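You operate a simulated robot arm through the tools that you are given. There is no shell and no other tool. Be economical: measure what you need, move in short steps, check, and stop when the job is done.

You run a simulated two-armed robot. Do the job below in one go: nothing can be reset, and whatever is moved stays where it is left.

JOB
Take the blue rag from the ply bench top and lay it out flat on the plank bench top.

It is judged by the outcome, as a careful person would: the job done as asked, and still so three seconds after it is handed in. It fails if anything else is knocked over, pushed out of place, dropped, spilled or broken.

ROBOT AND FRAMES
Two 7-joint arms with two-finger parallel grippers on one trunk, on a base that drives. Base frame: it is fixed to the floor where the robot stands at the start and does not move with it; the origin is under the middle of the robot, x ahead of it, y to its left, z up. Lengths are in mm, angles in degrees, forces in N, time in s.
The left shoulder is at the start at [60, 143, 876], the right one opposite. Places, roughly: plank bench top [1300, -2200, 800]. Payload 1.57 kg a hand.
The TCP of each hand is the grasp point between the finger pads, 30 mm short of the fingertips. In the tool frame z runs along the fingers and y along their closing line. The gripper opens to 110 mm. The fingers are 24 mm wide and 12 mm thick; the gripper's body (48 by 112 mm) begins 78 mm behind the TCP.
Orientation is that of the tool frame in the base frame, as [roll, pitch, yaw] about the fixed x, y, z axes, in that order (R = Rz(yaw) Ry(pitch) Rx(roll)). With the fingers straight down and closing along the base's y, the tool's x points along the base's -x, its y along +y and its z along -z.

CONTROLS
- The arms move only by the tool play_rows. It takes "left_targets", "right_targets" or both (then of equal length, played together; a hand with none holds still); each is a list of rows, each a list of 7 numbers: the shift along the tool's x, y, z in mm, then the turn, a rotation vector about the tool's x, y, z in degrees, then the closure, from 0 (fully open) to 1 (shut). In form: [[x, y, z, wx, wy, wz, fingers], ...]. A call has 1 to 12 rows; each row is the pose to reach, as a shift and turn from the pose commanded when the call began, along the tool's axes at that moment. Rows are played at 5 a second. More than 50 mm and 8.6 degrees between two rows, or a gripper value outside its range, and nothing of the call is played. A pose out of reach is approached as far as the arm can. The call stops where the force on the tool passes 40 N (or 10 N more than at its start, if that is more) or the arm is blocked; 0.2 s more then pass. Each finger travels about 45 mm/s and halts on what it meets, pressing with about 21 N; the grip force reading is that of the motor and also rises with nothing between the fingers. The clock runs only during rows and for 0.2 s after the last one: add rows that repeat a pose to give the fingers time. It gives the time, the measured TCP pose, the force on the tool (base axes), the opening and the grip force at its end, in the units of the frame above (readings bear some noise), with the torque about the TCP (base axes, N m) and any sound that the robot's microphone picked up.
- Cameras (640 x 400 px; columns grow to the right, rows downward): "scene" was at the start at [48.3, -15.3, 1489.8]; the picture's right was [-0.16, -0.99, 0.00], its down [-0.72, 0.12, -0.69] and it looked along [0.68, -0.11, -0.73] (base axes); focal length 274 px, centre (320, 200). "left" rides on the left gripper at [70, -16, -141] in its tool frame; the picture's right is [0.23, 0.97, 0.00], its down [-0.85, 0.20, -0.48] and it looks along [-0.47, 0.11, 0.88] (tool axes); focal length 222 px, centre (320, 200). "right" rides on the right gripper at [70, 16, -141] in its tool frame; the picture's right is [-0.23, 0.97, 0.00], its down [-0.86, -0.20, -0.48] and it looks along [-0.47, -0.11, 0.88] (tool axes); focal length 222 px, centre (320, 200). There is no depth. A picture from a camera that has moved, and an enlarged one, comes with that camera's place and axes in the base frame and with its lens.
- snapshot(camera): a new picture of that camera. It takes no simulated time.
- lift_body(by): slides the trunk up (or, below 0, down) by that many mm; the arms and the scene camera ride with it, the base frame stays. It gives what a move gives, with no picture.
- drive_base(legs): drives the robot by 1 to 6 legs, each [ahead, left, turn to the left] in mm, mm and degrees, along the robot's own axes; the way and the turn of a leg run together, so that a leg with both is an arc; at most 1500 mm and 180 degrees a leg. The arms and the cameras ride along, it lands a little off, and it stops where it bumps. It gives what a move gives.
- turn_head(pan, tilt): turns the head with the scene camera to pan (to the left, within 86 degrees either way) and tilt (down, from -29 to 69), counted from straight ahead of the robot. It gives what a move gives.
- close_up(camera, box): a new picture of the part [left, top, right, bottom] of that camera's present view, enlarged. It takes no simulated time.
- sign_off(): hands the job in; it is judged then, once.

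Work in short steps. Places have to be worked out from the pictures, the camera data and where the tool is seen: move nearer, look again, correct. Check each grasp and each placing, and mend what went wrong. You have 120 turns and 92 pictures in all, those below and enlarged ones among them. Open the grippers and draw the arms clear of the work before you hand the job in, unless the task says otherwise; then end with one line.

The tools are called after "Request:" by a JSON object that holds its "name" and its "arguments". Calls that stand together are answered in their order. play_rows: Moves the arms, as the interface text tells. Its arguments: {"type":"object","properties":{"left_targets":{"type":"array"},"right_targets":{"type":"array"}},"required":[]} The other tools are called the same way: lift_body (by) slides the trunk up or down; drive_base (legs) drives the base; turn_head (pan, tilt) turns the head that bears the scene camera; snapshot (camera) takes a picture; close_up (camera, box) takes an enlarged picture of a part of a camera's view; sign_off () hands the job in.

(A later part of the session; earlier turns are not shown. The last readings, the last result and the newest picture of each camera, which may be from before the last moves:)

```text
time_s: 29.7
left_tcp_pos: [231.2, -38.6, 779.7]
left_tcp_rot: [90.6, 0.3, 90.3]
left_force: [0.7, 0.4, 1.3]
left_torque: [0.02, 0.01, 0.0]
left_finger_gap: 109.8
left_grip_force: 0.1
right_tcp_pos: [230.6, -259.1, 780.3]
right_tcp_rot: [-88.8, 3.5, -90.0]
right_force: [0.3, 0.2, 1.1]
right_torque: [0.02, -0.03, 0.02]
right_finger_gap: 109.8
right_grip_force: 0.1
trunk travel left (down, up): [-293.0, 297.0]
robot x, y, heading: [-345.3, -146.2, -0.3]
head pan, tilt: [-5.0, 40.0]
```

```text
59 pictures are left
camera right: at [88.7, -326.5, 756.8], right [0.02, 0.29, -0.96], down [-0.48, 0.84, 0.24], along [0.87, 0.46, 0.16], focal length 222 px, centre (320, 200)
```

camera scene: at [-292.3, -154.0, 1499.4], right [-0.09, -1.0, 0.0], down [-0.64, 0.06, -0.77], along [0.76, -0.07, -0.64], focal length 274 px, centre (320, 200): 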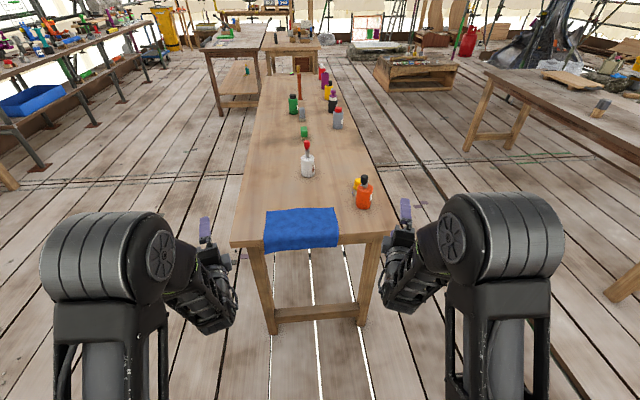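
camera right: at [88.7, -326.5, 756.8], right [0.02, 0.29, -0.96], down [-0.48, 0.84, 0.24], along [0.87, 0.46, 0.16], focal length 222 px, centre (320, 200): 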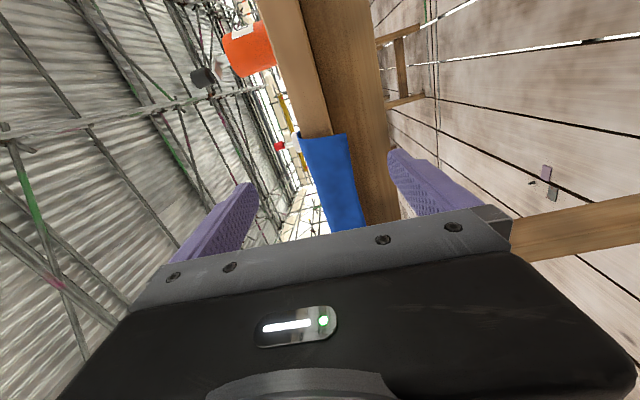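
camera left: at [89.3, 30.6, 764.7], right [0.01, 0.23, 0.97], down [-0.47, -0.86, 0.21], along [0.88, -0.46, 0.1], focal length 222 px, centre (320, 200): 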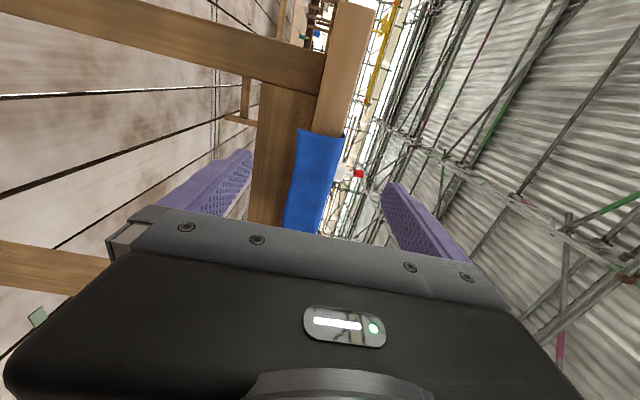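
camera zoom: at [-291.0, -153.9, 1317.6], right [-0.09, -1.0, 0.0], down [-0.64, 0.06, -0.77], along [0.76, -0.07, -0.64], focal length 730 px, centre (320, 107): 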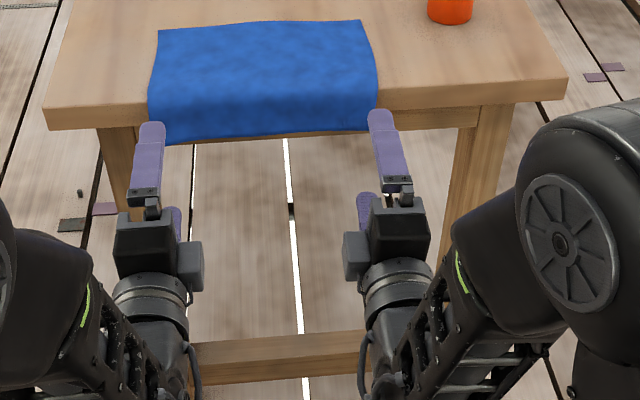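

The hem hangs at z≈750, and the lower fingers sit at about z 725 with the upper ones above the bench. I'll advance about 76 mm so the lower tips pass under the hem, just short of the bench face.

Request:
{"name": "play_rows", "arguments": {"left_targets": [[0, 0, 30, 0, 0, 0, 0], [0, 0, 55, 0, 0, 0, 0], [0, 0, 68, 0, 0, 0, 0], [0, 0, 76, 0, 0, 0, 0], [0, 0, 76, 0, 0, 0, 0]], "right_targets": [[0, 0, 30, 0, 0, 0, 0], [0, 0, 55, 0, 0, 0, 0], [0, 0, 68, 0, 0, 0, 0], [0, 0, 76, 0, 0, 0, 0], [0, 0, 76, 0, 0, 0, 0]]}}

Request:
{"name": "snapshot", "arguments": {"camera": "left"}}

Request:
{"name": "snapshot", "arguments": {"camera": "right"}}

```text
time_s: 30.9
left_tcp_pos: [307.3, -38.5, 779.9]
left_tcp_rot: [90.6, 0.3, 90.2]
left_force: [-0.2, -0.2, 0.4]
left_torque: [0.0, 0.03, 0.0]
left_finger_gap: 110.1
left_grip_force: 0.0
right_tcp_pos: [305.3, -256.9, 781.4]
right_tcp_rot: [-88.8, 3.5, -89.9]
right_force: [-0.1, 0.6, 0.6]
right_torque: [0.0, 0.01, 0.01]
right_finger_gap: 109.9
right_grip_force: 0.2
trunk travel left (down, up): [-293.0, 297.0]
robot x, y, heading: [-345.6, -143.0, -0.2]
head pan, tilt: [-5.0, 40.0]
```

```text
58 pictures are left
camera left: at [165.6, 30.9, 764.1], right [0.01, 0.23, 0.97], down [-0.47, -0.86, 0.21], along [0.88, -0.46, 0.1], focal length 222 px, centre (320, 200)
```

left: 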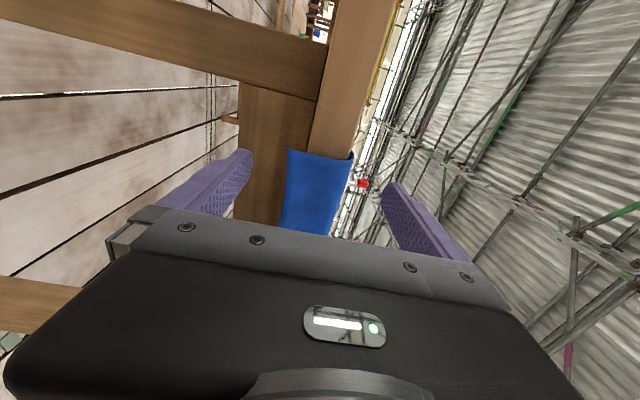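

```text
57 pictures are left
camera right: at [163.9, -326.8, 757.7], right [0.02, 0.29, -0.96], down [-0.48, 0.84, 0.24], along [0.87, 0.46, 0.16], focal length 222 px, centre (320, 200)
```

right: 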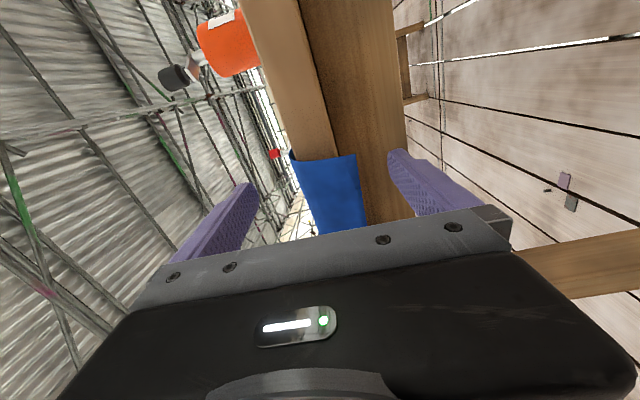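

No contact, and the hem lies between the finger pairs. I'll close slowly while rising about 10 mm.

Request:
{"name": "play_rows", "arguments": {"left_targets": [[0, 1, 2, 0, 0, 0, 0.15], [0, 3, 2, 0, 0, 0, 0.3], [0, 5, 2, 0, 0, 0, 0.45], [0, 7, 2, 0, 0, 0, 0.6], [0, 9, 2, 0, 0, 0, 0.75], [0, 10, 2, 0, 0, 0, 0.9], [0, 10, 2, 0, 0, 0, 1], [0, 10, 2, 0, 0, 0, 1], [0, 10, 2, 0, 0, 0, 1]], "right_targets": [[0, -1, 3, 0, 0, 0, 0.15], [0, -3, 3, 0, 0, 0, 0.3], [0, -5, 3, 0, 0, 0, 0.45], [0, -7, 3, 0, 0, 0, 0.6], [0, -9, 3, 0, 0, 0, 0.75], [0, -10, 3, 0, 0, 0, 0.9], [0, -10, 3, 0, 0, 0, 1], [0, -10, 3, 0, 0, 0, 1], [0, -10, 3, 0, 0, 0, 1]]}}

Request:
{"name": "snapshot", "arguments": {"camera": "left"}}

Request:
{"name": "snapshot", "arguments": {"camera": "right"}}

Request:
{"name": "close_up", "arguments": {"camera": "scene", "box": [200, 140, 440, 290]}}

```text
time_s: 32.9
left_tcp_pos: [307.7, -38.1, 788.7]
left_tcp_rot: [90.6, 0.3, 90.3]
left_force: [-5.5, 0.8, -0.4]
left_torque: [-0.01, 0.03, -0.06]
left_finger_gap: 2.0
left_grip_force: 21.3
right_tcp_pos: [308.5, -258.0, 791.6]
right_tcp_rot: [-88.9, 3.6, -89.9]
right_force: [-1.2, 0.1, 1.1]
right_torque: [-0.02, -0.09, -0.05]
right_finger_gap: 3.2
right_grip_force: 21.3
trunk travel left (down, up): [-293.0, 297.0]
robot x, y, heading: [-344.3, -139.6, -0.2]
head pan, tilt: [-5.0, 40.0]
```

```text
56 pictures are left
camera left: at [166.5, 30.9, 774.4], right [0.01, 0.23, 0.97], down [-0.47, -0.86, 0.21], along [0.88, -0.46, 0.1], focal length 222 px, centre (320, 200)
```

left: 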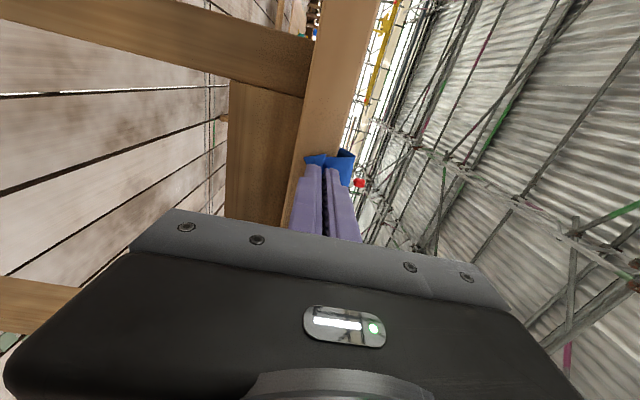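

```text
55 pictures are left
camera right: at [167.5, -327.1, 768.3], right [0.02, 0.29, -0.96], down [-0.48, 0.84, 0.24], along [0.87, 0.46, 0.16], focal length 222 px, centre (320, 200)
```

right: 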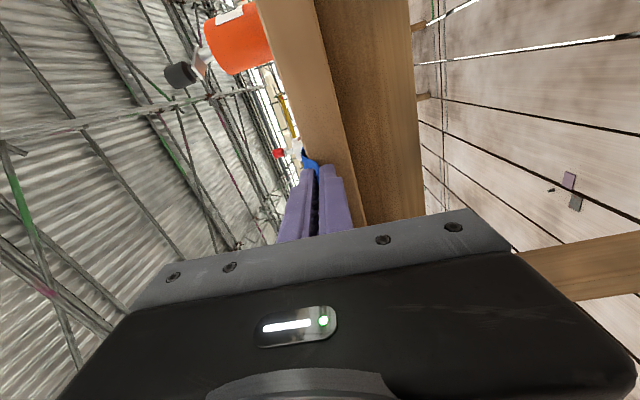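

```text
2.67 times, centred on (320, 215) of scene
camera zoom: at [-291.6, -153.9, 1317.5], right [-0.09, -1.0, 0.0], down [-0.64, 0.06, -0.77], along [0.76, -0.07, -0.64], focal length 730 px, centre (320, 160)
```

zoom: 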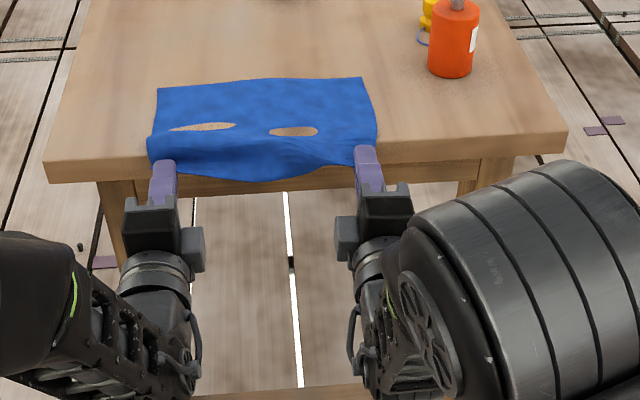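

Gaps of 2.0 and 3.2 mm show both hands now hold cloth. I'll raise the trunk 120 mm and check.

Request:
{"name": "lift_body", "arguments": {"by": 120}}

Request:
{"name": "snapshot", "arguments": {"camera": "scene"}}

Request:
{"name": "snapshot", "arguments": {"camera": "left"}}

Request:
{"name": "snapshot", "arguments": {"camera": "right"}}

```text
time_s: 34.4
left_tcp_pos: [308.7, -37.8, 909.0]
left_tcp_rot: [90.6, 0.4, 90.3]
left_force: [0.7, 0.1, -0.7]
left_torque: [-0.03, -0.01, -0.03]
left_finger_gap: 1.9
left_grip_force: 20.6
right_tcp_pos: [309.1, -258.1, 910.9]
right_tcp_rot: [-88.8, 3.6, -89.9]
right_force: [0.2, 0.2, -0.1]
right_torque: [0.0, 0.02, -0.03]
right_finger_gap: 2.6
right_grip_force: 21.4
trunk travel left (down, up): [-413.0, 177.0]
robot x, y, heading: [-346.4, -146.5, -0.4]
head pan, tilt: [-5.0, 40.0]
```

```text
53 pictures are left
camera scene: at [-290.7, -153.9, 1437.4], right [-0.09, -1.0, 0.0], down [-0.64, 0.06, -0.77], along [0.76, -0.07, -0.64], focal length 274 px, centre (320, 200)
```

scene: 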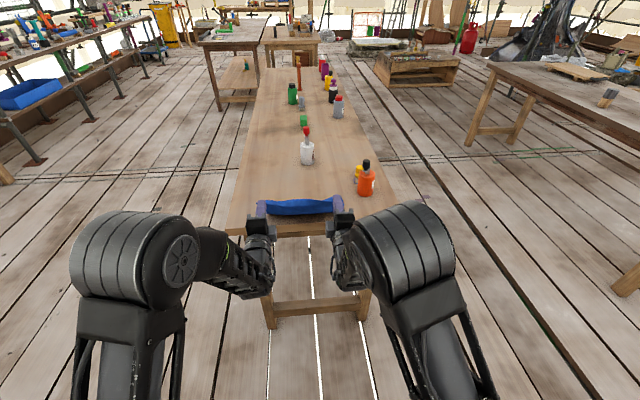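

```text
52 pictures are left
camera left: at [167.2, 31.0, 894.0], right [0.01, 0.23, 0.97], down [-0.47, -0.86, 0.21], along [0.88, -0.46, 0.1], focal length 222 px, centre (320, 200)
```

left: 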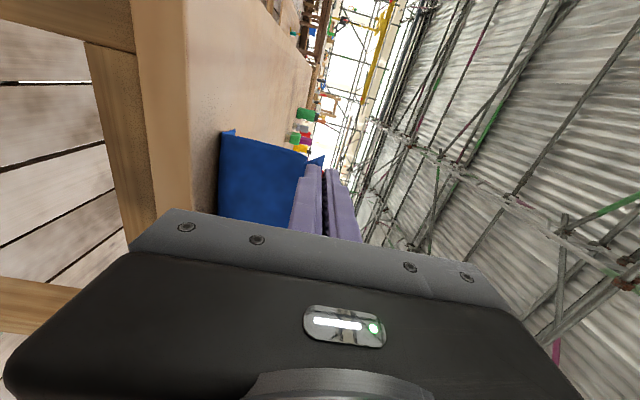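

```text
51 pictures are left
camera right: at [168.0, -327.1, 887.7], right [0.02, 0.29, -0.96], down [-0.48, 0.84, 0.24], along [0.87, 0.46, 0.15], focal length 222 px, centre (320, 200)
```

right: 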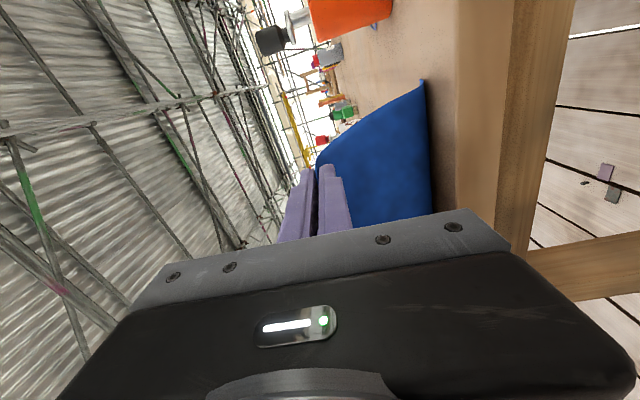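

The rag is held by both corners. I'll raise it another 140 mm so it clears everything, back off from the bench, and turn right toward the plank bench.

Request:
{"name": "lift_body", "arguments": {"by": 140}}

Request:
{"name": "drive_base", "arguments": {"legs": [[-280, 0, 0], [0, 0, -90], [900, 0, 0]]}}

Request:
{"name": "turn_head", "arguments": {"pan": 40, "tilt": 25}}

Request:
{"name": "snapshot", "arguments": {"camera": "scene"}}

```text
time_s: 36.1
left_tcp_pos: [308.4, -38.5, 1048.3]
left_tcp_rot: [90.6, 0.4, 90.4]
left_force: [-0.5, -0.5, -0.1]
left_torque: [-0.02, -0.05, 0.0]
left_finger_gap: 2.0
left_grip_force: 20.9
right_tcp_pos: [310.1, -258.0, 1050.9]
right_tcp_rot: [-88.8, 3.5, -89.7]
right_force: [0.6, -0.2, -0.1]
right_torque: [0.0, 0.0, 0.0]
right_finger_gap: 2.7
right_grip_force: 21.0
trunk travel left (down, up): [-553.0, 37.0]
robot x, y, heading: [-343.1, -140.5, -0.0]
head pan, tilt: [-5.0, 40.0]
```

```text
time_s: 37.6
left_tcp_pos: [138.6, -36.0, 1065.1]
left_tcp_rot: [89.1, 0.4, 90.6]
left_force: [-0.5, 0.4, 0.5]
left_torque: [-0.02, 0.02, -0.01]
left_finger_gap: 2.3
left_grip_force: 20.9
right_tcp_pos: [139.1, -253.1, 1065.7]
right_tcp_rot: [-87.4, 3.6, -89.3]
right_force: [0.6, -0.2, -0.1]
right_torque: [-0.01, 0.01, 0.0]
right_finger_gap: 2.7
right_grip_force: 20.8
trunk travel left (down, up): [-553.0, 37.0]
robot x, y, heading: [-491.6, -143.1, -0.0]
head pan, tilt: [-5.0, 40.0]
stopped in leg 1: the robot was blocked; the commanded pose is now the measured one
```

```text
time_s: 38.7
left_tcp_pos: [146.5, -35.6, 1058.9]
left_tcp_rot: [89.7, 0.4, 90.6]
left_force: [-1.2, -0.6, -0.8]
left_torque: [0.0, -0.03, 0.02]
left_finger_gap: 2.1
left_grip_force: 20.8
right_tcp_pos: [148.4, -252.4, 1060.0]
right_tcp_rot: [-87.9, 3.6, -89.4]
right_force: [0.1, -0.7, -0.8]
right_torque: [0.0, 0.03, 0.03]
right_finger_gap: 2.6
right_grip_force: 21.0
trunk travel left (down, up): [-553.0, 37.0]
robot x, y, heading: [-490.8, -144.6, 0.2]
head pan, tilt: [40.0, 25.0]
```

```text
50 pictures are left
camera scene: at [-450.1, -86.5, 1600.7], right [0.64, -0.77, 0.0], down [-0.33, -0.27, -0.91], along [0.69, 0.58, -0.42], focal length 274 px, centre (320, 200)
```

scene: 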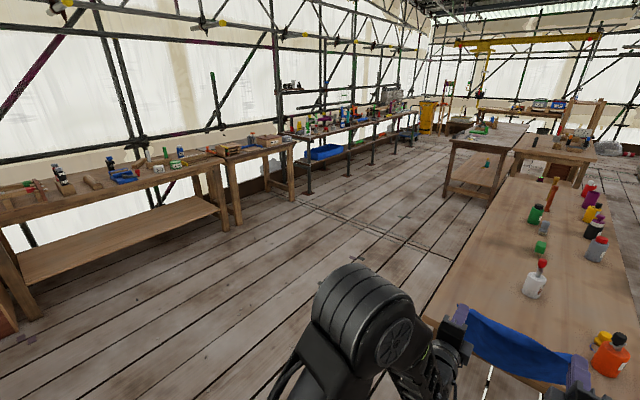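

Something behind blocked the base. I'll look toward the right rear before turning.

Request:
{"name": "turn_head", "arguments": {"pan": -86, "tilt": 30}}

Request:
{"name": "snapshot", "arguments": {"camera": "scene"}}

Request:
{"name": "turn_head", "arguments": {"pan": 86, "tilt": 45}}

Request:
{"name": "snapshot", "arguments": {"camera": "scene"}}

```text
time_s: 40.8
left_tcp_pos: [147.7, -34.6, 1057.9]
left_tcp_rot: [89.6, 0.4, 90.6]
left_force: [-0.2, -0.1, -0.1]
left_torque: [0.02, -0.01, 0.02]
left_finger_gap: 2.0
left_grip_force: 21.1
right_tcp_pos: [149.0, -252.2, 1059.9]
right_tcp_rot: [-87.9, 3.6, -89.4]
right_force: [0.7, 0.5, 0.3]
right_torque: [-0.02, 0.02, -0.02]
right_finger_gap: 2.4
right_grip_force: 21.1
trunk travel left (down, up): [-553.0, 37.0]
robot x, y, heading: [-493.3, -144.8, 0.3]
head pan, tilt: [-85.9, 30.0]
```

```text
49 pictures are left
camera scene: at [-514.3, -236.0, 1592.9], right [-1.0, -0.07, 0.0], down [-0.04, 0.5, -0.87], along [0.06, -0.86, -0.5], focal length 274 px, centre (320, 200)
```

scene: 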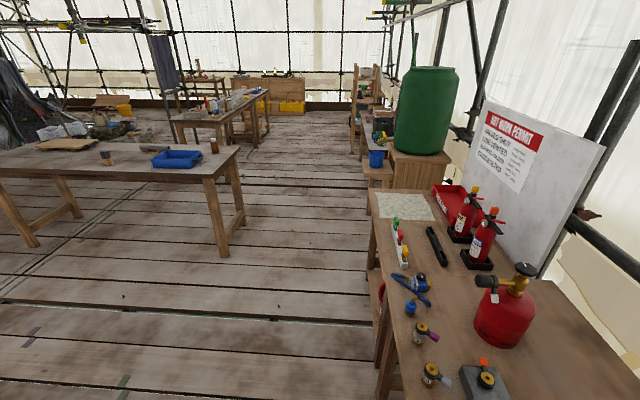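

```text
time_s: 43.4
left_tcp_pos: [147.1, -34.5, 1059.9]
left_tcp_rot: [89.7, 0.4, 90.6]
left_force: [-0.5, -0.2, 0.1]
left_torque: [-0.02, 0.01, 0.02]
left_finger_gap: 2.1
left_grip_force: 21.4
right_tcp_pos: [149.9, -253.4, 1060.7]
right_tcp_rot: [-87.8, 3.5, -89.3]
right_force: [-0.4, 0.1, -0.7]
right_torque: [-0.01, 0.03, -0.02]
right_finger_gap: 2.8
right_grip_force: 20.8
trunk travel left (down, up): [-553.0, 37.0]
robot x, y, heading: [-490.7, -143.5, 0.0]
head pan, tilt: [85.9, 45.0]
```

```text
48 pictures are left
camera scene: at [-515.0, -64.6, 1570.3], right [1.0, -0.07, 0.0], down [-0.05, -0.71, -0.71], along [0.05, 0.71, -0.71], focal length 274 px, centre (320, 200)
```

scene: 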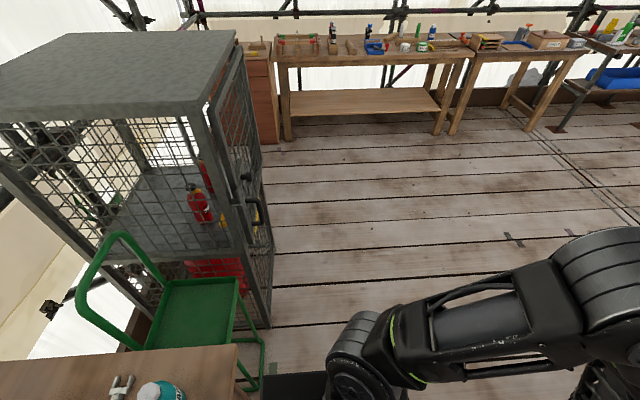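

A bench stands behind me, so I won't rotate here. I'll go slightly forward, strafe right into the aisle, drive ahead along it, and turn right there.

Request:
{"name": "drive_base", "arguments": {"legs": [[90, 0, 0], [0, -1000, 0], [1000, 0, 0], [1000, 0, 0], [0, 0, -90]]}}

Request:
{"name": "turn_head", "arguments": {"pan": 0, "tilt": 40}}

Request:
{"name": "snapshot", "arguments": {"camera": "scene"}}

```text
time_s: 62.6
left_tcp_pos: [1642.9, -1836.4, 1059.2]
left_tcp_rot: [89.6, 0.4, -2.8]
left_force: [-1.1, -0.1, -0.4]
left_torque: [-0.02, 0.0, -0.01]
left_finger_gap: 1.8
left_grip_force: 20.3
right_tcp_pos: [1426.0, -1826.4, 1060.5]
right_tcp_rot: [-87.9, 3.7, 177.2]
right_force: [-0.7, -0.2, 0.4]
right_torque: [0.01, -0.01, 0.06]
right_finger_gap: 2.7
right_grip_force: 21.1
trunk travel left (down, up): [-553.0, 37.0]
robot x, y, heading: [1573.9, -1194.3, -93.3]
head pan, tilt: [85.9, 45.0]
```

```text
time_s: 64.2
left_tcp_pos: [1642.6, -1836.4, 1058.9]
left_tcp_rot: [89.6, 0.3, -2.7]
left_force: [-0.4, 0.7, -0.2]
left_torque: [0.02, -0.03, -0.01]
left_finger_gap: 2.3
left_grip_force: 21.5
right_tcp_pos: [1424.2, -1826.8, 1061.1]
right_tcp_rot: [-87.9, 3.5, 177.3]
right_force: [-0.2, 0.4, 0.2]
right_torque: [0.0, 0.0, -0.03]
right_finger_gap: 2.6
right_grip_force: 20.4
trunk travel left (down, up): [-553.0, 37.0]
robot x, y, heading: [1570.5, -1195.2, -93.4]
head pan, tilt: [0.0, 40.0]
```

```text
47 pictures are left
camera scene: at [1567.0, -1251.3, 1577.5], right [-1.0, 0.06, 0.0], down [0.04, 0.64, -0.77], along [-0.04, -0.76, -0.64], focal length 274 px, centre (320, 200)
```

scene: 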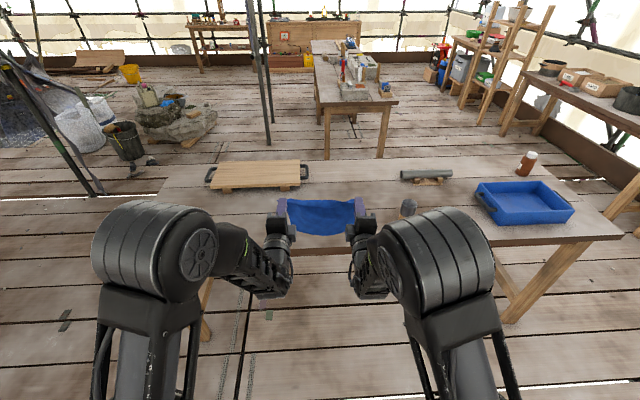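

I'm facing the plank bench, and the area around x 1410–1660, y −1900 to −2240 is free; the board starts at y≈−2260. I'll square up and advance so the hanging rag is above where its far edge should land.

Request:
{"name": "drive_base", "arguments": {"legs": [[0, 0, 3.3], [255, 0, 0]]}}

Request:
{"name": "turn_head", "arguments": {"pan": 0, "tilt": 52}}

Request:
{"name": "snapshot", "arguments": {"camera": "scene"}}

Request:
{"name": "snapshot", "arguments": {"camera": "left"}}

Request:
{"name": "snapshot", "arguments": {"camera": "right"}}

```text
time_s: 66.5
left_tcp_pos: [1678.7, -2084.9, 1057.5]
left_tcp_rot: [89.6, 0.4, 0.5]
left_force: [0.2, -0.8, -0.6]
left_torque: [-0.01, 0.0, 0.01]
left_finger_gap: 2.3
left_grip_force: 20.7
right_tcp_pos: [1460.2, -2087.2, 1060.6]
right_tcp_rot: [-87.9, 3.5, -179.5]
right_force: [0.2, -0.2, -0.9]
right_torque: [0.03, 0.02, 0.04]
right_finger_gap: 2.6
right_grip_force: 21.0
trunk travel left (down, up): [-553.0, 37.0]
robot x, y, heading: [1567.4, -1445.8, -90.1]
head pan, tilt: [0.0, 40.0]
```

```text
time_s: 67.2
left_tcp_pos: [1678.4, -2085.6, 1059.3]
left_tcp_rot: [89.7, 0.3, 0.6]
left_force: [-0.2, -0.6, -0.4]
left_torque: [-0.02, -0.01, -0.01]
left_finger_gap: 1.8
left_grip_force: 20.7
right_tcp_pos: [1461.6, -2087.3, 1061.5]
right_tcp_rot: [-87.9, 3.6, -179.5]
right_force: [-0.6, -0.2, -0.2]
right_torque: [0.03, 0.0, 0.03]
right_finger_gap: 2.5
right_grip_force: 20.9
trunk travel left (down, up): [-553.0, 37.0]
robot x, y, heading: [1570.4, -1443.8, -89.8]
head pan, tilt: [0.0, 52.0]
```

```text
46 pictures are left
camera scene: at [1570.1, -1494.3, 1560.7], right [-1.0, 0.0, 0.0], down [0.0, 0.79, -0.62], along [0.0, -0.62, -0.79], focal length 274 px, centre (320, 200)
```

scene: 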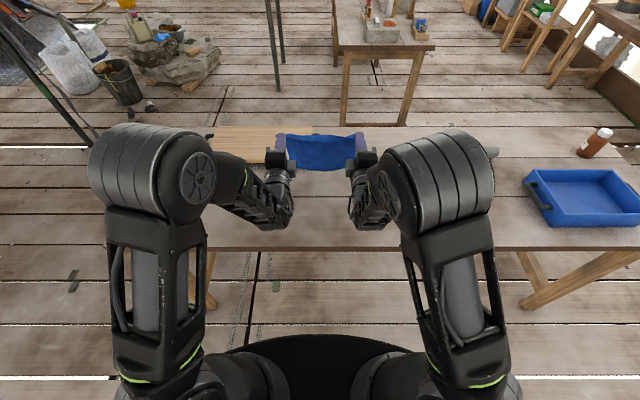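

```text
45 pictures are left
camera left: at [1746.9, -1942.4, 1041.3], right [0.23, 0.01, 0.97], down [-0.86, 0.47, 0.2], along [-0.46, -0.88, 0.12], focal length 222 px, centre (320, 200)
```

left: 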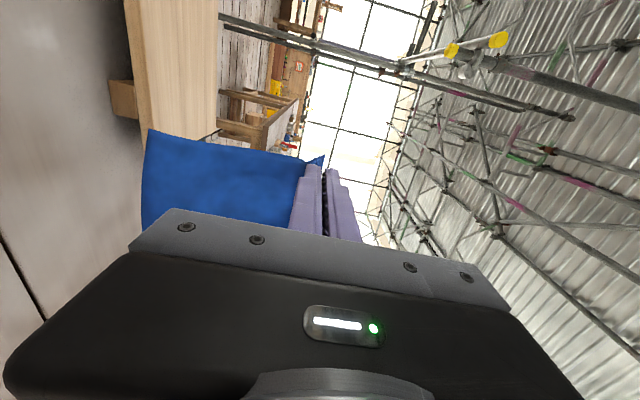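

```text
44 pictures are left
camera right: at [1390.2, -1946.6, 1034.9], right [0.29, -0.03, -0.96], down [0.84, 0.49, 0.23], along [0.46, -0.87, 0.17], focal length 222 px, centre (320, 200)
```

right: 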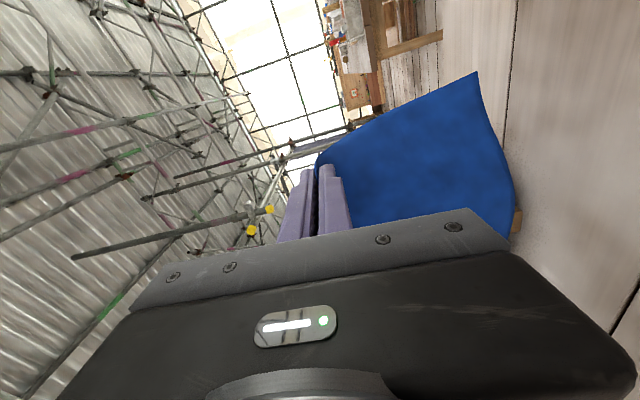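

The rag hangs about 130–160 mm below the fingers. I'll lower the trunk 90 mm and look at where its bottom edge is relative to the planks.

Request:
{"name": "lift_body", "arguments": {"by": -90}}

Request:
{"name": "snapshot", "arguments": {"camera": "left"}}

Request:
{"name": "snapshot", "arguments": {"camera": "right"}}

Request:
{"name": "close_up", "arguments": {"camera": "scene", "box": [200, 90, 440, 240]}}

```text
time_s: 68.5
left_tcp_pos: [1678.1, -2084.5, 969.1]
left_tcp_rot: [89.6, 0.4, 0.5]
left_force: [0.0, -0.9, -0.4]
left_torque: [0.01, -0.01, 0.0]
left_finger_gap: 1.9
left_grip_force: 20.4
right_tcp_pos: [1460.5, -2086.6, 970.5]
right_tcp_rot: [-88.0, 3.6, -179.5]
right_force: [-1.1, 0.3, 0.3]
right_torque: [0.01, 0.0, -0.01]
right_finger_gap: 2.8
right_grip_force: 21.1
trunk travel left (down, up): [-463.0, 127.0]
robot x, y, heading: [1567.8, -1445.8, -89.8]
head pan, tilt: [0.0, 52.0]
```

```text
43 pictures are left
camera left: at [1747.0, -1942.3, 951.5], right [0.23, 0.01, 0.97], down [-0.86, 0.47, 0.2], along [-0.46, -0.88, 0.12], focal length 222 px, centre (320, 200)
```

left: 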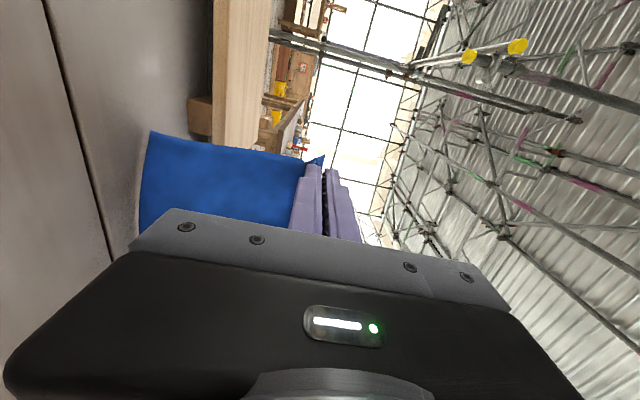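

```text
42 pictures are left
camera right: at [1390.2, -1946.5, 945.1], right [0.29, -0.03, -0.96], down [0.84, 0.49, 0.23], along [0.46, -0.87, 0.17], focal length 222 px, centre (320, 200)
```

right: 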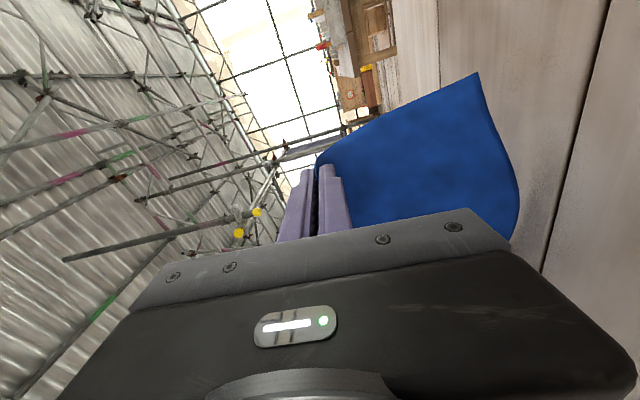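

```text
2.67 times, centred on (320, 165) of scene
camera zoom: at [1570.1, -1494.0, 1470.7], right [-1.0, 0.0, 0.0], down [0.0, 0.79, -0.62], along [0.0, -0.62, -0.79], focal length 730 px, centre (320, 293)
```

zoom: 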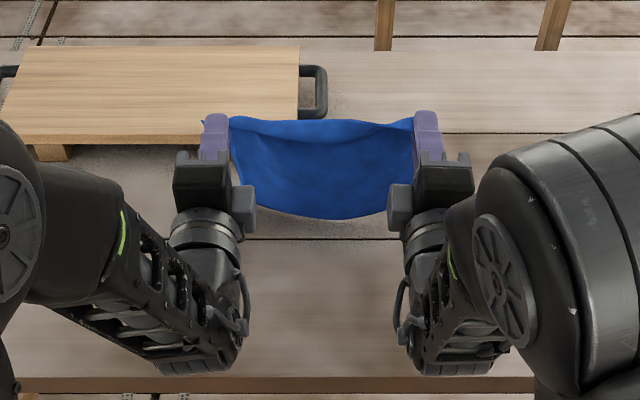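

The rag's bottom edge is now about 40 mm above the planks. I'll pitch both hands about 32° downward so the gripper bodies will clear the bench when the fingers come down to it.

Request:
{"name": "play_rows", "arguments": {"left_targets": [[0, 0, 0, 8, 0, 0, 1], [0, 0, 0, 16, 0, 0, 1], [0, 0, 0, 24, 0, 0, 1], [0, 0, 0, 32, 0, 0, 1]], "right_targets": [[0, 0, 0, -8, 0, 0, 1], [0, 0, 0, -16, 0, 0, 1], [0, 0, 0, -24, 0, 0, 1], [0, 0, 0, -32, 0, 0, 1]]}}

Request:
{"name": "close_up", "arguments": {"camera": "scene", "box": [200, 90, 440, 240]}}

```text
time_s: 69.5
left_tcp_pos: [1677.9, -2084.9, 968.8]
left_tcp_rot: [121.7, 0.5, 0.3]
left_force: [0.6, 0.0, 0.0]
left_torque: [-0.06, -0.02, -0.01]
left_finger_gap: 2.1
left_grip_force: 21.6
right_tcp_pos: [1461.6, -2085.2, 972.8]
right_tcp_rot: [-120.0, 3.6, -179.4]
right_force: [-0.1, -0.9, -0.9]
right_torque: [-0.04, -0.02, -0.01]
right_finger_gap: 2.7
right_grip_force: 21.0
trunk travel left (down, up): [-463.0, 127.0]
robot x, y, heading: [1568.4, -1444.8, -90.0]
head pan, tilt: [0.0, 52.0]
```

```text
2.67 times, centred on (320, 165) of scene
camera zoom: at [1570.4, -1494.0, 1470.6], right [-1.0, 0.0, 0.0], down [0.0, 0.79, -0.62], along [0.0, -0.62, -0.79], focal length 730 px, centre (320, 293)
```

zoom: 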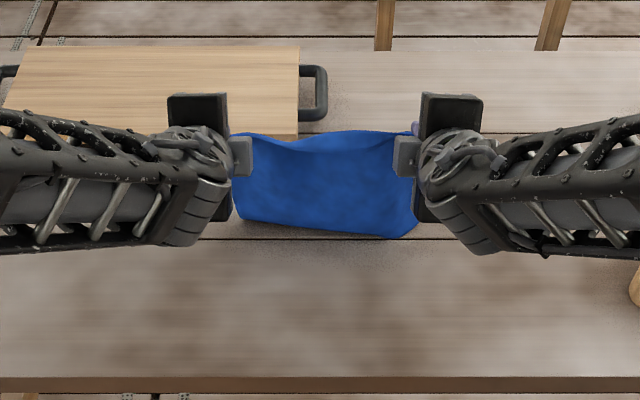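

Hands held and the rag hangs straight under them. I'll now lay it down: lower the trunk, back the base in alternating steps so the far edge stays put.

Request:
{"name": "lift_body", "arguments": {"by": -42}}

Request:
{"name": "drive_base", "arguments": {"legs": [[-25, 0, 0]]}}

Request:
{"name": "close_up", "arguments": {"camera": "scene", "box": [200, 90, 440, 240]}}

Request:
{"name": "snapshot", "arguments": {"camera": "left"}}

```text
time_s: 70.3
left_tcp_pos: [1679.2, -2083.5, 927.1]
left_tcp_rot: [121.6, 0.4, 0.6]
left_force: [-0.7, 0.3, 0.4]
left_torque: [0.0, 0.0, -0.02]
left_finger_gap: 1.8
left_grip_force: 21.2
right_tcp_pos: [1460.1, -2086.0, 928.5]
right_tcp_rot: [-120.0, 3.6, -179.5]
right_force: [-1.3, 0.4, 0.2]
right_torque: [-0.02, 0.01, 0.02]
right_finger_gap: 2.6
right_grip_force: 21.5
trunk travel left (down, up): [-421.0, 169.0]
robot x, y, heading: [1570.5, -1445.0, -90.2]
head pan, tilt: [0.0, 52.0]
```

```text
time_s: 71.2
left_tcp_pos: [1678.6, -2059.2, 928.4]
left_tcp_rot: [121.6, 0.3, 0.5]
left_force: [0.8, 0.6, -0.4]
left_torque: [0.0, -0.02, 0.0]
left_finger_gap: 2.0
left_grip_force: 21.2
right_tcp_pos: [1459.6, -2060.4, 930.3]
right_tcp_rot: [-119.7, 3.5, -179.4]
right_force: [0.3, 0.4, -0.3]
right_torque: [0.0, 0.02, -0.02]
right_finger_gap: 2.5
right_grip_force: 20.8
trunk travel left (down, up): [-421.0, 169.0]
robot x, y, heading: [1572.9, -1419.2, -90.1]
head pan, tilt: [0.0, 52.0]
```

```text
2.67 times, centred on (320, 165) of scene
camera zoom: at [1570.1, -1467.8, 1428.8], right [-1.0, 0.0, 0.0], down [0.0, 0.79, -0.62], along [0.0, -0.62, -0.79], focal length 730 px, centre (320, 293)
```

zoom: 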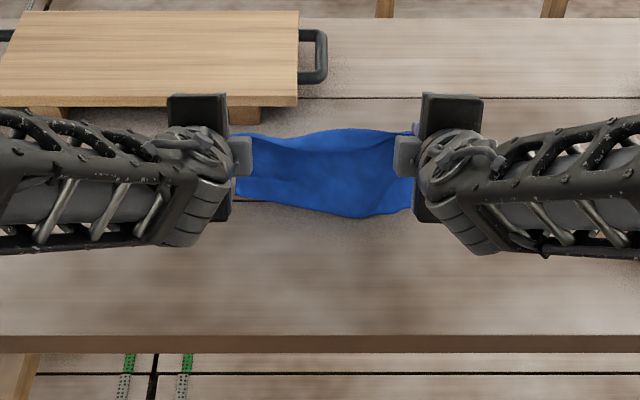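

```text
38 pictures are left
camera left: at [1748.1, -1929.0, 987.7], right [0.24, -0.51, 0.83], down [-0.85, 0.3, 0.43], along [-0.46, -0.81, -0.36], focal length 222 px, centre (320, 200)
```

left: 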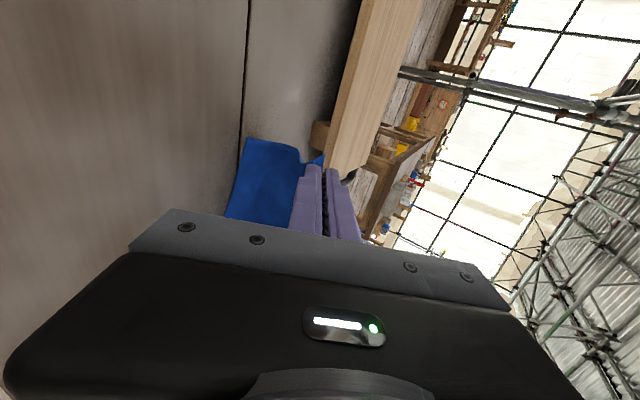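

The bottom edge is about touching the planks. I'll back up another 40 mm at this height so the cloth trails ahead of the hands.

Request:
{"name": "drive_base", "arguments": {"legs": [[-40, 0, 0]]}}

Request:
{"name": "close_up", "arguments": {"camera": "scene", "box": [200, 90, 440, 240]}}

Request:
{"name": "snapshot", "arguments": {"camera": "right"}}

```text
time_s: 72.0
left_tcp_pos: [1679.5, -2019.8, 928.4]
left_tcp_rot: [121.6, 0.4, 0.4]
left_force: [-0.4, 0.2, -0.6]
left_torque: [-0.06, 0.0, 0.01]
left_finger_gap: 1.6
left_grip_force: 21.1
right_tcp_pos: [1460.8, -2019.2, 930.3]
right_tcp_rot: [-119.8, 3.6, -179.5]
right_force: [-0.4, 0.3, -0.8]
right_torque: [0.02, -0.01, -0.05]
right_finger_gap: 2.7
right_grip_force: 21.4
trunk travel left (down, up): [-421.0, 169.0]
robot x, y, heading: [1571.9, -1378.9, -90.0]
head pan, tilt: [0.0, 52.0]
```

```text
2.67 times, centred on (320, 165) of scene
camera zoom: at [1570.1, -1427.5, 1428.8], right [-1.0, 0.0, 0.0], down [0.0, 0.79, -0.62], along [0.0, -0.62, -0.79], focal length 730 px, centre (320, 293)
```

zoom: 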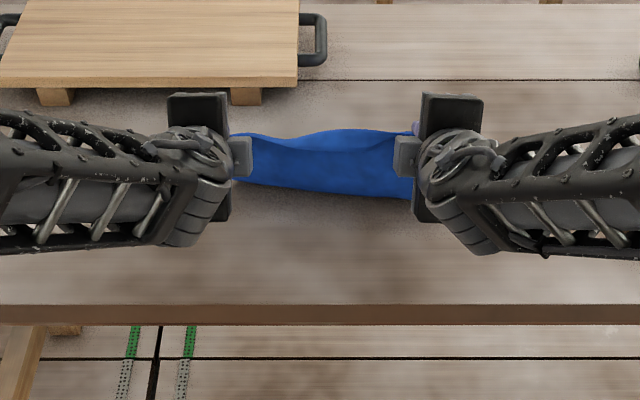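

```text
36 pictures are left
camera right: at [1385.4, -1889.8, 981.7], right [0.27, 0.49, -0.83], down [0.82, 0.32, 0.46], along [0.49, -0.81, -0.31], focal length 222 px, centre (320, 200)
```

right: 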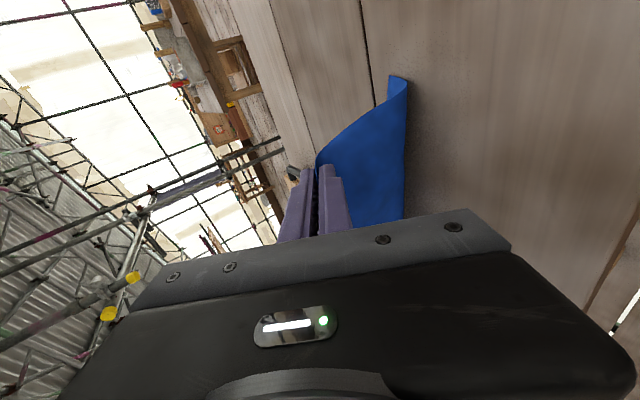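

The cloth's lower end is now bending forward on the planks, as wanted. Continue: down 35, back 40.

Request:
{"name": "lift_body", "arguments": {"by": -35}}

Request:
{"name": "drive_base", "arguments": {"legs": [[-38, 0, 0]]}}

Request:
{"name": "snapshot", "arguments": {"camera": "right"}}

Request:
{"name": "close_up", "arguments": {"camera": "scene", "box": [200, 90, 440, 240]}}

```text
time_s: 72.8
left_tcp_pos: [1679.8, -2018.9, 892.4]
left_tcp_rot: [121.7, 0.4, 0.5]
left_force: [-0.1, 0.0, 0.8]
left_torque: [-0.03, 0.0, -0.02]
left_finger_gap: 1.8
left_grip_force: 21.5
right_tcp_pos: [1460.5, -2020.2, 894.9]
right_tcp_rot: [-120.0, 3.5, -179.6]
right_force: [-0.2, 0.9, -0.8]
right_torque: [0.02, 0.02, 0.0]
right_finger_gap: 2.7
right_grip_force: 20.9
trunk travel left (down, up): [-386.0, 204.0]
robot x, y, heading: [1571.8, -1377.6, -89.9]
head pan, tilt: [0.0, 52.0]
```

```text
time_s: 73.7
left_tcp_pos: [1677.8, -1980.0, 893.3]
left_tcp_rot: [121.6, 0.5, 0.6]
left_force: [-0.1, 0.7, -0.9]
left_torque: [-0.06, 0.0, -0.01]
left_finger_gap: 1.9
left_grip_force: 20.3
right_tcp_pos: [1460.5, -1981.8, 895.2]
right_tcp_rot: [-119.8, 3.6, -179.5]
right_force: [0.3, 0.2, 1.1]
right_torque: [-0.03, -0.03, -0.01]
right_finger_gap: 2.7
right_grip_force: 21.5
trunk travel left (down, up): [-386.0, 204.0]
robot x, y, heading: [1568.1, -1343.4, -89.8]
head pan, tilt: [0.0, 52.0]
```

```text
35 pictures are left
camera right: at [1385.3, -1851.9, 946.6], right [0.27, 0.49, -0.83], down [0.82, 0.32, 0.46], along [0.49, -0.81, -0.31], focal length 222 px, centre (320, 200)
```

right: 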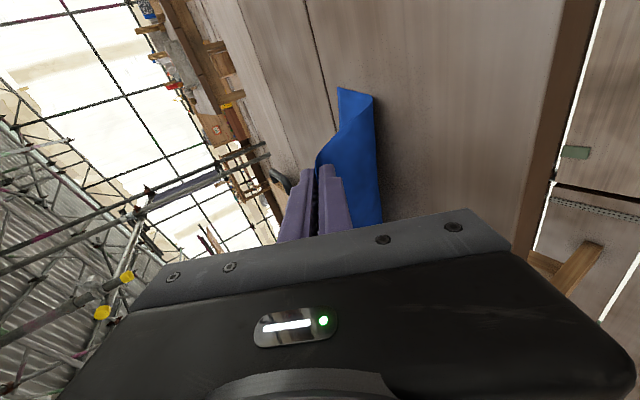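

```text
2.67 times, centred on (320, 165) of scene
camera zoom: at [1570.1, -1389.7, 1393.7], right [-1.0, 0.0, 0.0], down [0.0, 0.79, -0.62], along [0.0, -0.62, -0.79], focal length 730 px, centre (320, 293)
```

zoom: 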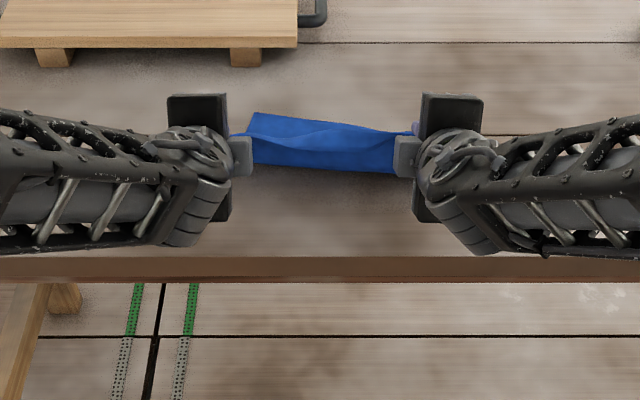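

The far edge lies forward at y≈−2140, and the bench edge is at y≈−1900. Continue lower with only a little more back: down 35, back 15.

Request:
{"name": "lift_body", "arguments": {"by": -35}}

Request:
{"name": "drive_base", "arguments": {"legs": [[-18, 0, 0]]}}

Request:
{"name": "lift_body", "arguments": {"by": -20}}

Request:
{"name": "snapshot", "arguments": {"camera": "right"}}

Request:
{"name": "snapshot", "arguments": {"camera": "left"}}

Request:
{"name": "close_up", "arguments": {"camera": "scene", "box": [200, 90, 440, 240]}}

```text
time_s: 74.5
left_tcp_pos: [1679.2, -1981.9, 855.9]
left_tcp_rot: [121.6, 0.5, 0.4]
left_force: [-0.1, 0.5, 0.0]
left_torque: [-0.03, -0.07, -0.05]
left_finger_gap: 1.9
left_grip_force: 20.8
right_tcp_pos: [1460.9, -1983.1, 861.2]
right_tcp_rot: [-119.9, 3.7, -179.6]
right_force: [-0.4, -0.2, 0.0]
right_torque: [0.01, 0.01, 0.0]
right_finger_gap: 2.9
right_grip_force: 20.4
trunk travel left (down, up): [-351.0, 239.0]
robot x, y, heading: [1571.5, -1342.1, -90.0]
head pan, tilt: [0.0, 52.0]
```

```text
time_s: 75.3
left_tcp_pos: [1678.5, -1963.4, 857.3]
left_tcp_rot: [121.5, 0.4, 0.5]
left_force: [-0.3, 0.2, -0.5]
left_torque: [-0.03, 0.02, 0.03]
left_finger_gap: 1.8
left_grip_force: 20.6
right_tcp_pos: [1460.7, -1963.9, 860.1]
right_tcp_rot: [-119.9, 3.6, -179.5]
right_force: [0.1, -1.0, 0.0]
right_torque: [-0.05, -0.05, 0.01]
right_finger_gap: 2.6
right_grip_force: 21.3
trunk travel left (down, up): [-351.0, 239.0]
robot x, y, heading: [1570.1, -1328.8, -90.1]
head pan, tilt: [0.0, 52.0]
```

```text
time_s: 75.9
left_tcp_pos: [1678.6, -1962.7, 838.3]
left_tcp_rot: [121.7, 0.4, 0.4]
left_force: [0.9, 0.4, 0.4]
left_torque: [-0.04, 0.02, -0.02]
left_finger_gap: 2.0
left_grip_force: 20.8
right_tcp_pos: [1461.6, -1963.6, 840.0]
right_tcp_rot: [-119.9, 3.6, -179.5]
right_force: [0.2, 0.7, 0.3]
right_torque: [0.04, -0.04, 0.02]
right_finger_gap: 2.6
right_grip_force: 21.3
trunk travel left (down, up): [-331.0, 259.0]
robot x, y, heading: [1570.9, -1324.2, -89.8]
head pan, tilt: [0.0, 52.0]
```

```text
33 pictures are left
camera right: at [1385.4, -1834.2, 891.3], right [0.27, 0.49, -0.83], down [0.82, 0.32, 0.46], along [0.49, -0.81, -0.31], focal length 222 px, centre (320, 200)
```

right: 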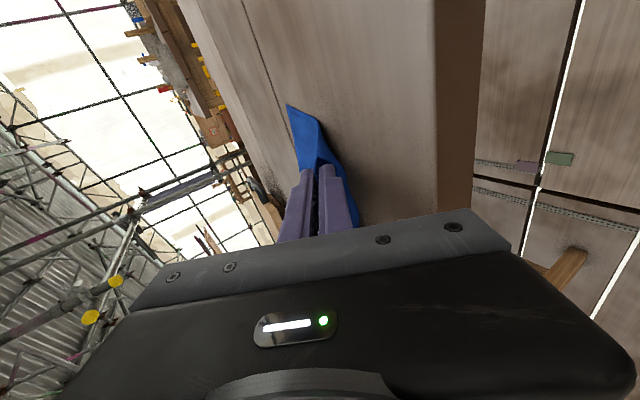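

```text
32 pictures are left
camera left: at [1747.6, -1833.2, 897.3], right [0.24, -0.51, 0.83], down [-0.85, 0.3, 0.43], along [-0.46, -0.81, -0.36], focal length 222 px, centre (320, 200)
```

left: 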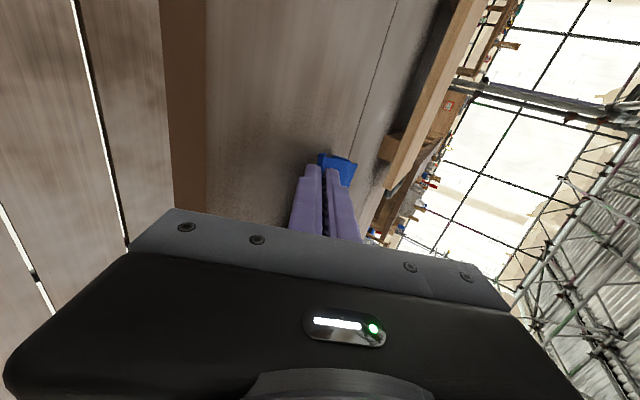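

```text
2.67 times, centred on (320, 165) of scene
camera zoom: at [1570.1, -1372.4, 1338.7], right [-1.0, 0.0, 0.0], down [0.0, 0.79, -0.62], along [0.0, -0.62, -0.79], focal length 730 px, centre (320, 293)
```

zoom: 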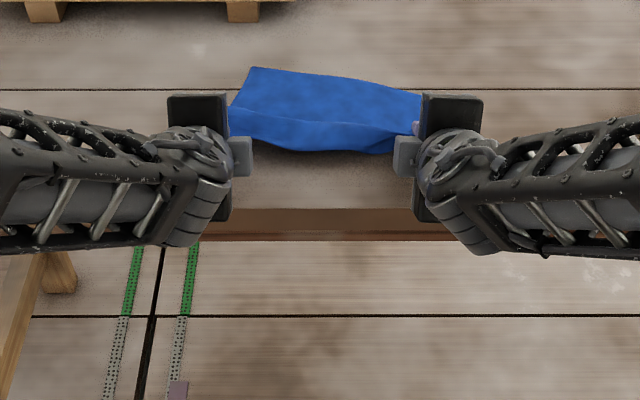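

The rag is mostly down, with some slack near the hands, especially on the right. I'll pull back another 30 mm to draw it out, then lower to contact.

Request:
{"name": "drive_base", "arguments": {"legs": [[-32, 0, 0]]}}

Request:
{"name": "lift_body", "arguments": {"by": -8}}

Request:
{"name": "close_up", "arguments": {"camera": "scene", "box": [200, 60, 440, 210]}}

```text
time_s: 76.8
left_tcp_pos: [1678.6, -1932.0, 837.6]
left_tcp_rot: [121.7, 0.4, 0.6]
left_force: [-0.6, -0.2, -0.1]
left_torque: [-0.03, 0.02, -0.03]
left_finger_gap: 2.0
left_grip_force: 21.5
right_tcp_pos: [1462.5, -1932.1, 840.0]
right_tcp_rot: [-119.9, 3.7, -179.4]
right_force: [-0.5, 0.6, -0.1]
right_torque: [0.02, -0.02, -0.01]
right_finger_gap: 2.8
right_grip_force: 21.4
trunk travel left (down, up): [-331.0, 259.0]
robot x, y, heading: [1569.9, -1295.5, -90.2]
head pan, tilt: [0.0, 52.0]
```

```text
time_s: 77.3
left_tcp_pos: [1678.1, -1932.7, 830.5]
left_tcp_rot: [121.8, 0.5, 0.5]
left_force: [-0.3, 0.6, 0.0]
left_torque: [-0.03, -0.05, -0.01]
left_finger_gap: 2.0
left_grip_force: 20.8
right_tcp_pos: [1462.1, -1932.5, 831.1]
right_tcp_rot: [-119.9, 3.5, -179.4]
right_force: [-0.3, 0.7, 0.3]
right_torque: [-0.02, 0.02, -0.03]
right_finger_gap: 2.7
right_grip_force: 21.2
trunk travel left (down, up): [-323.0, 267.0]
robot x, y, heading: [1570.2, -1291.5, -90.0]
head pan, tilt: [0.0, 52.0]
```

```text
2.67 times, centred on (320, 135) of scene
camera zoom: at [1570.2, -1341.1, 1330.7], right [-1.0, 0.0, 0.0], down [0.0, 0.79, -0.62], along [0.0, -0.62, -0.79], focal length 730 px, centre (320, 373)
```

zoom: 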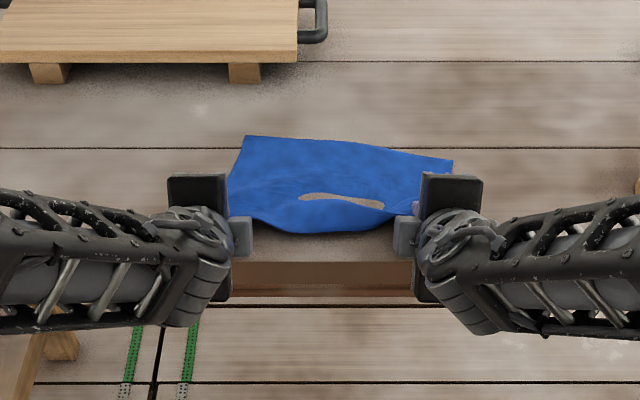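

The rag is well spread. The fingers are just above the planks, so I'll open slightly (about 18 mm) while rising a little to release without pressing on the bench.

Request:
{"name": "play_rows", "arguments": {"left_targets": [[0, 2, 0, 0, 0, 0, 0.95], [0, 5, 0, 0, 0, 0, 0.88], [0, 6, 0, 0, 0, 0, 0.84], [0, 6, 0, 0, 0, 0, 0.84]], "right_targets": [[0, -2, 0, 0, 0, 0, 0.95], [0, -5, 0, 0, 0, 0, 0.88], [0, -6, 0, 0, 0, 0, 0.84], [0, -6, 0, 0, 0, 0, 0.84]]}}

Request:
{"name": "drive_base", "arguments": {"legs": [[-100, 0, 0]]}}

Request:
{"name": "close_up", "arguments": {"camera": "scene", "box": [200, 60, 440, 210]}}

```text
time_s: 78.3
left_tcp_pos: [1678.9, -1936.1, 835.9]
left_tcp_rot: [121.6, 0.4, 0.5]
left_force: [0.0, 0.0, 0.4]
left_torque: [0.01, 0.02, -0.01]
left_finger_gap: 17.7
left_grip_force: 0.0
right_tcp_pos: [1461.3, -1935.4, 836.8]
right_tcp_rot: [-119.9, 3.6, -179.4]
right_force: [-0.8, -1.0, 0.8]
right_torque: [0.0, -0.01, 0.01]
right_finger_gap: 17.6
right_grip_force: 0.1
trunk travel left (down, up): [-323.0, 267.0]
robot x, y, heading: [1569.6, -1291.8, -90.0]
head pan, tilt: [0.0, 52.0]
```

```text
time_s: 79.5
left_tcp_pos: [1678.7, -1833.0, 834.7]
left_tcp_rot: [121.6, 0.4, 0.4]
left_force: [0.3, -0.5, 0.8]
left_torque: [0.0, 0.02, -0.01]
left_finger_gap: 17.7
left_grip_force: 0.0
right_tcp_pos: [1460.6, -1835.0, 837.6]
right_tcp_rot: [-119.8, 3.6, -179.5]
right_force: [-0.5, 0.5, -0.3]
right_torque: [-0.04, 0.0, 0.03]
right_finger_gap: 17.3
right_grip_force: 0.1
trunk travel left (down, up): [-323.0, 267.0]
robot x, y, heading: [1570.0, -1190.5, -90.2]
head pan, tilt: [0.0, 52.0]
```

```text
2.67 times, centred on (320, 135) of scene
camera zoom: at [1570.2, -1239.5, 1330.7], right [-1.0, 0.0, 0.0], down [0.0, 0.79, -0.62], along [0.0, -0.62, -0.79], focal length 730 px, centre (320, 373)
```

zoom: 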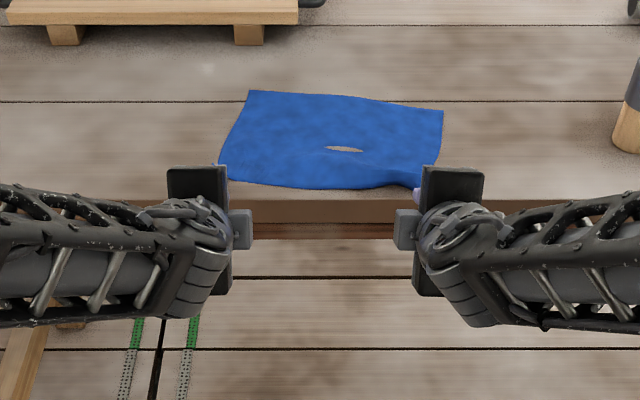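

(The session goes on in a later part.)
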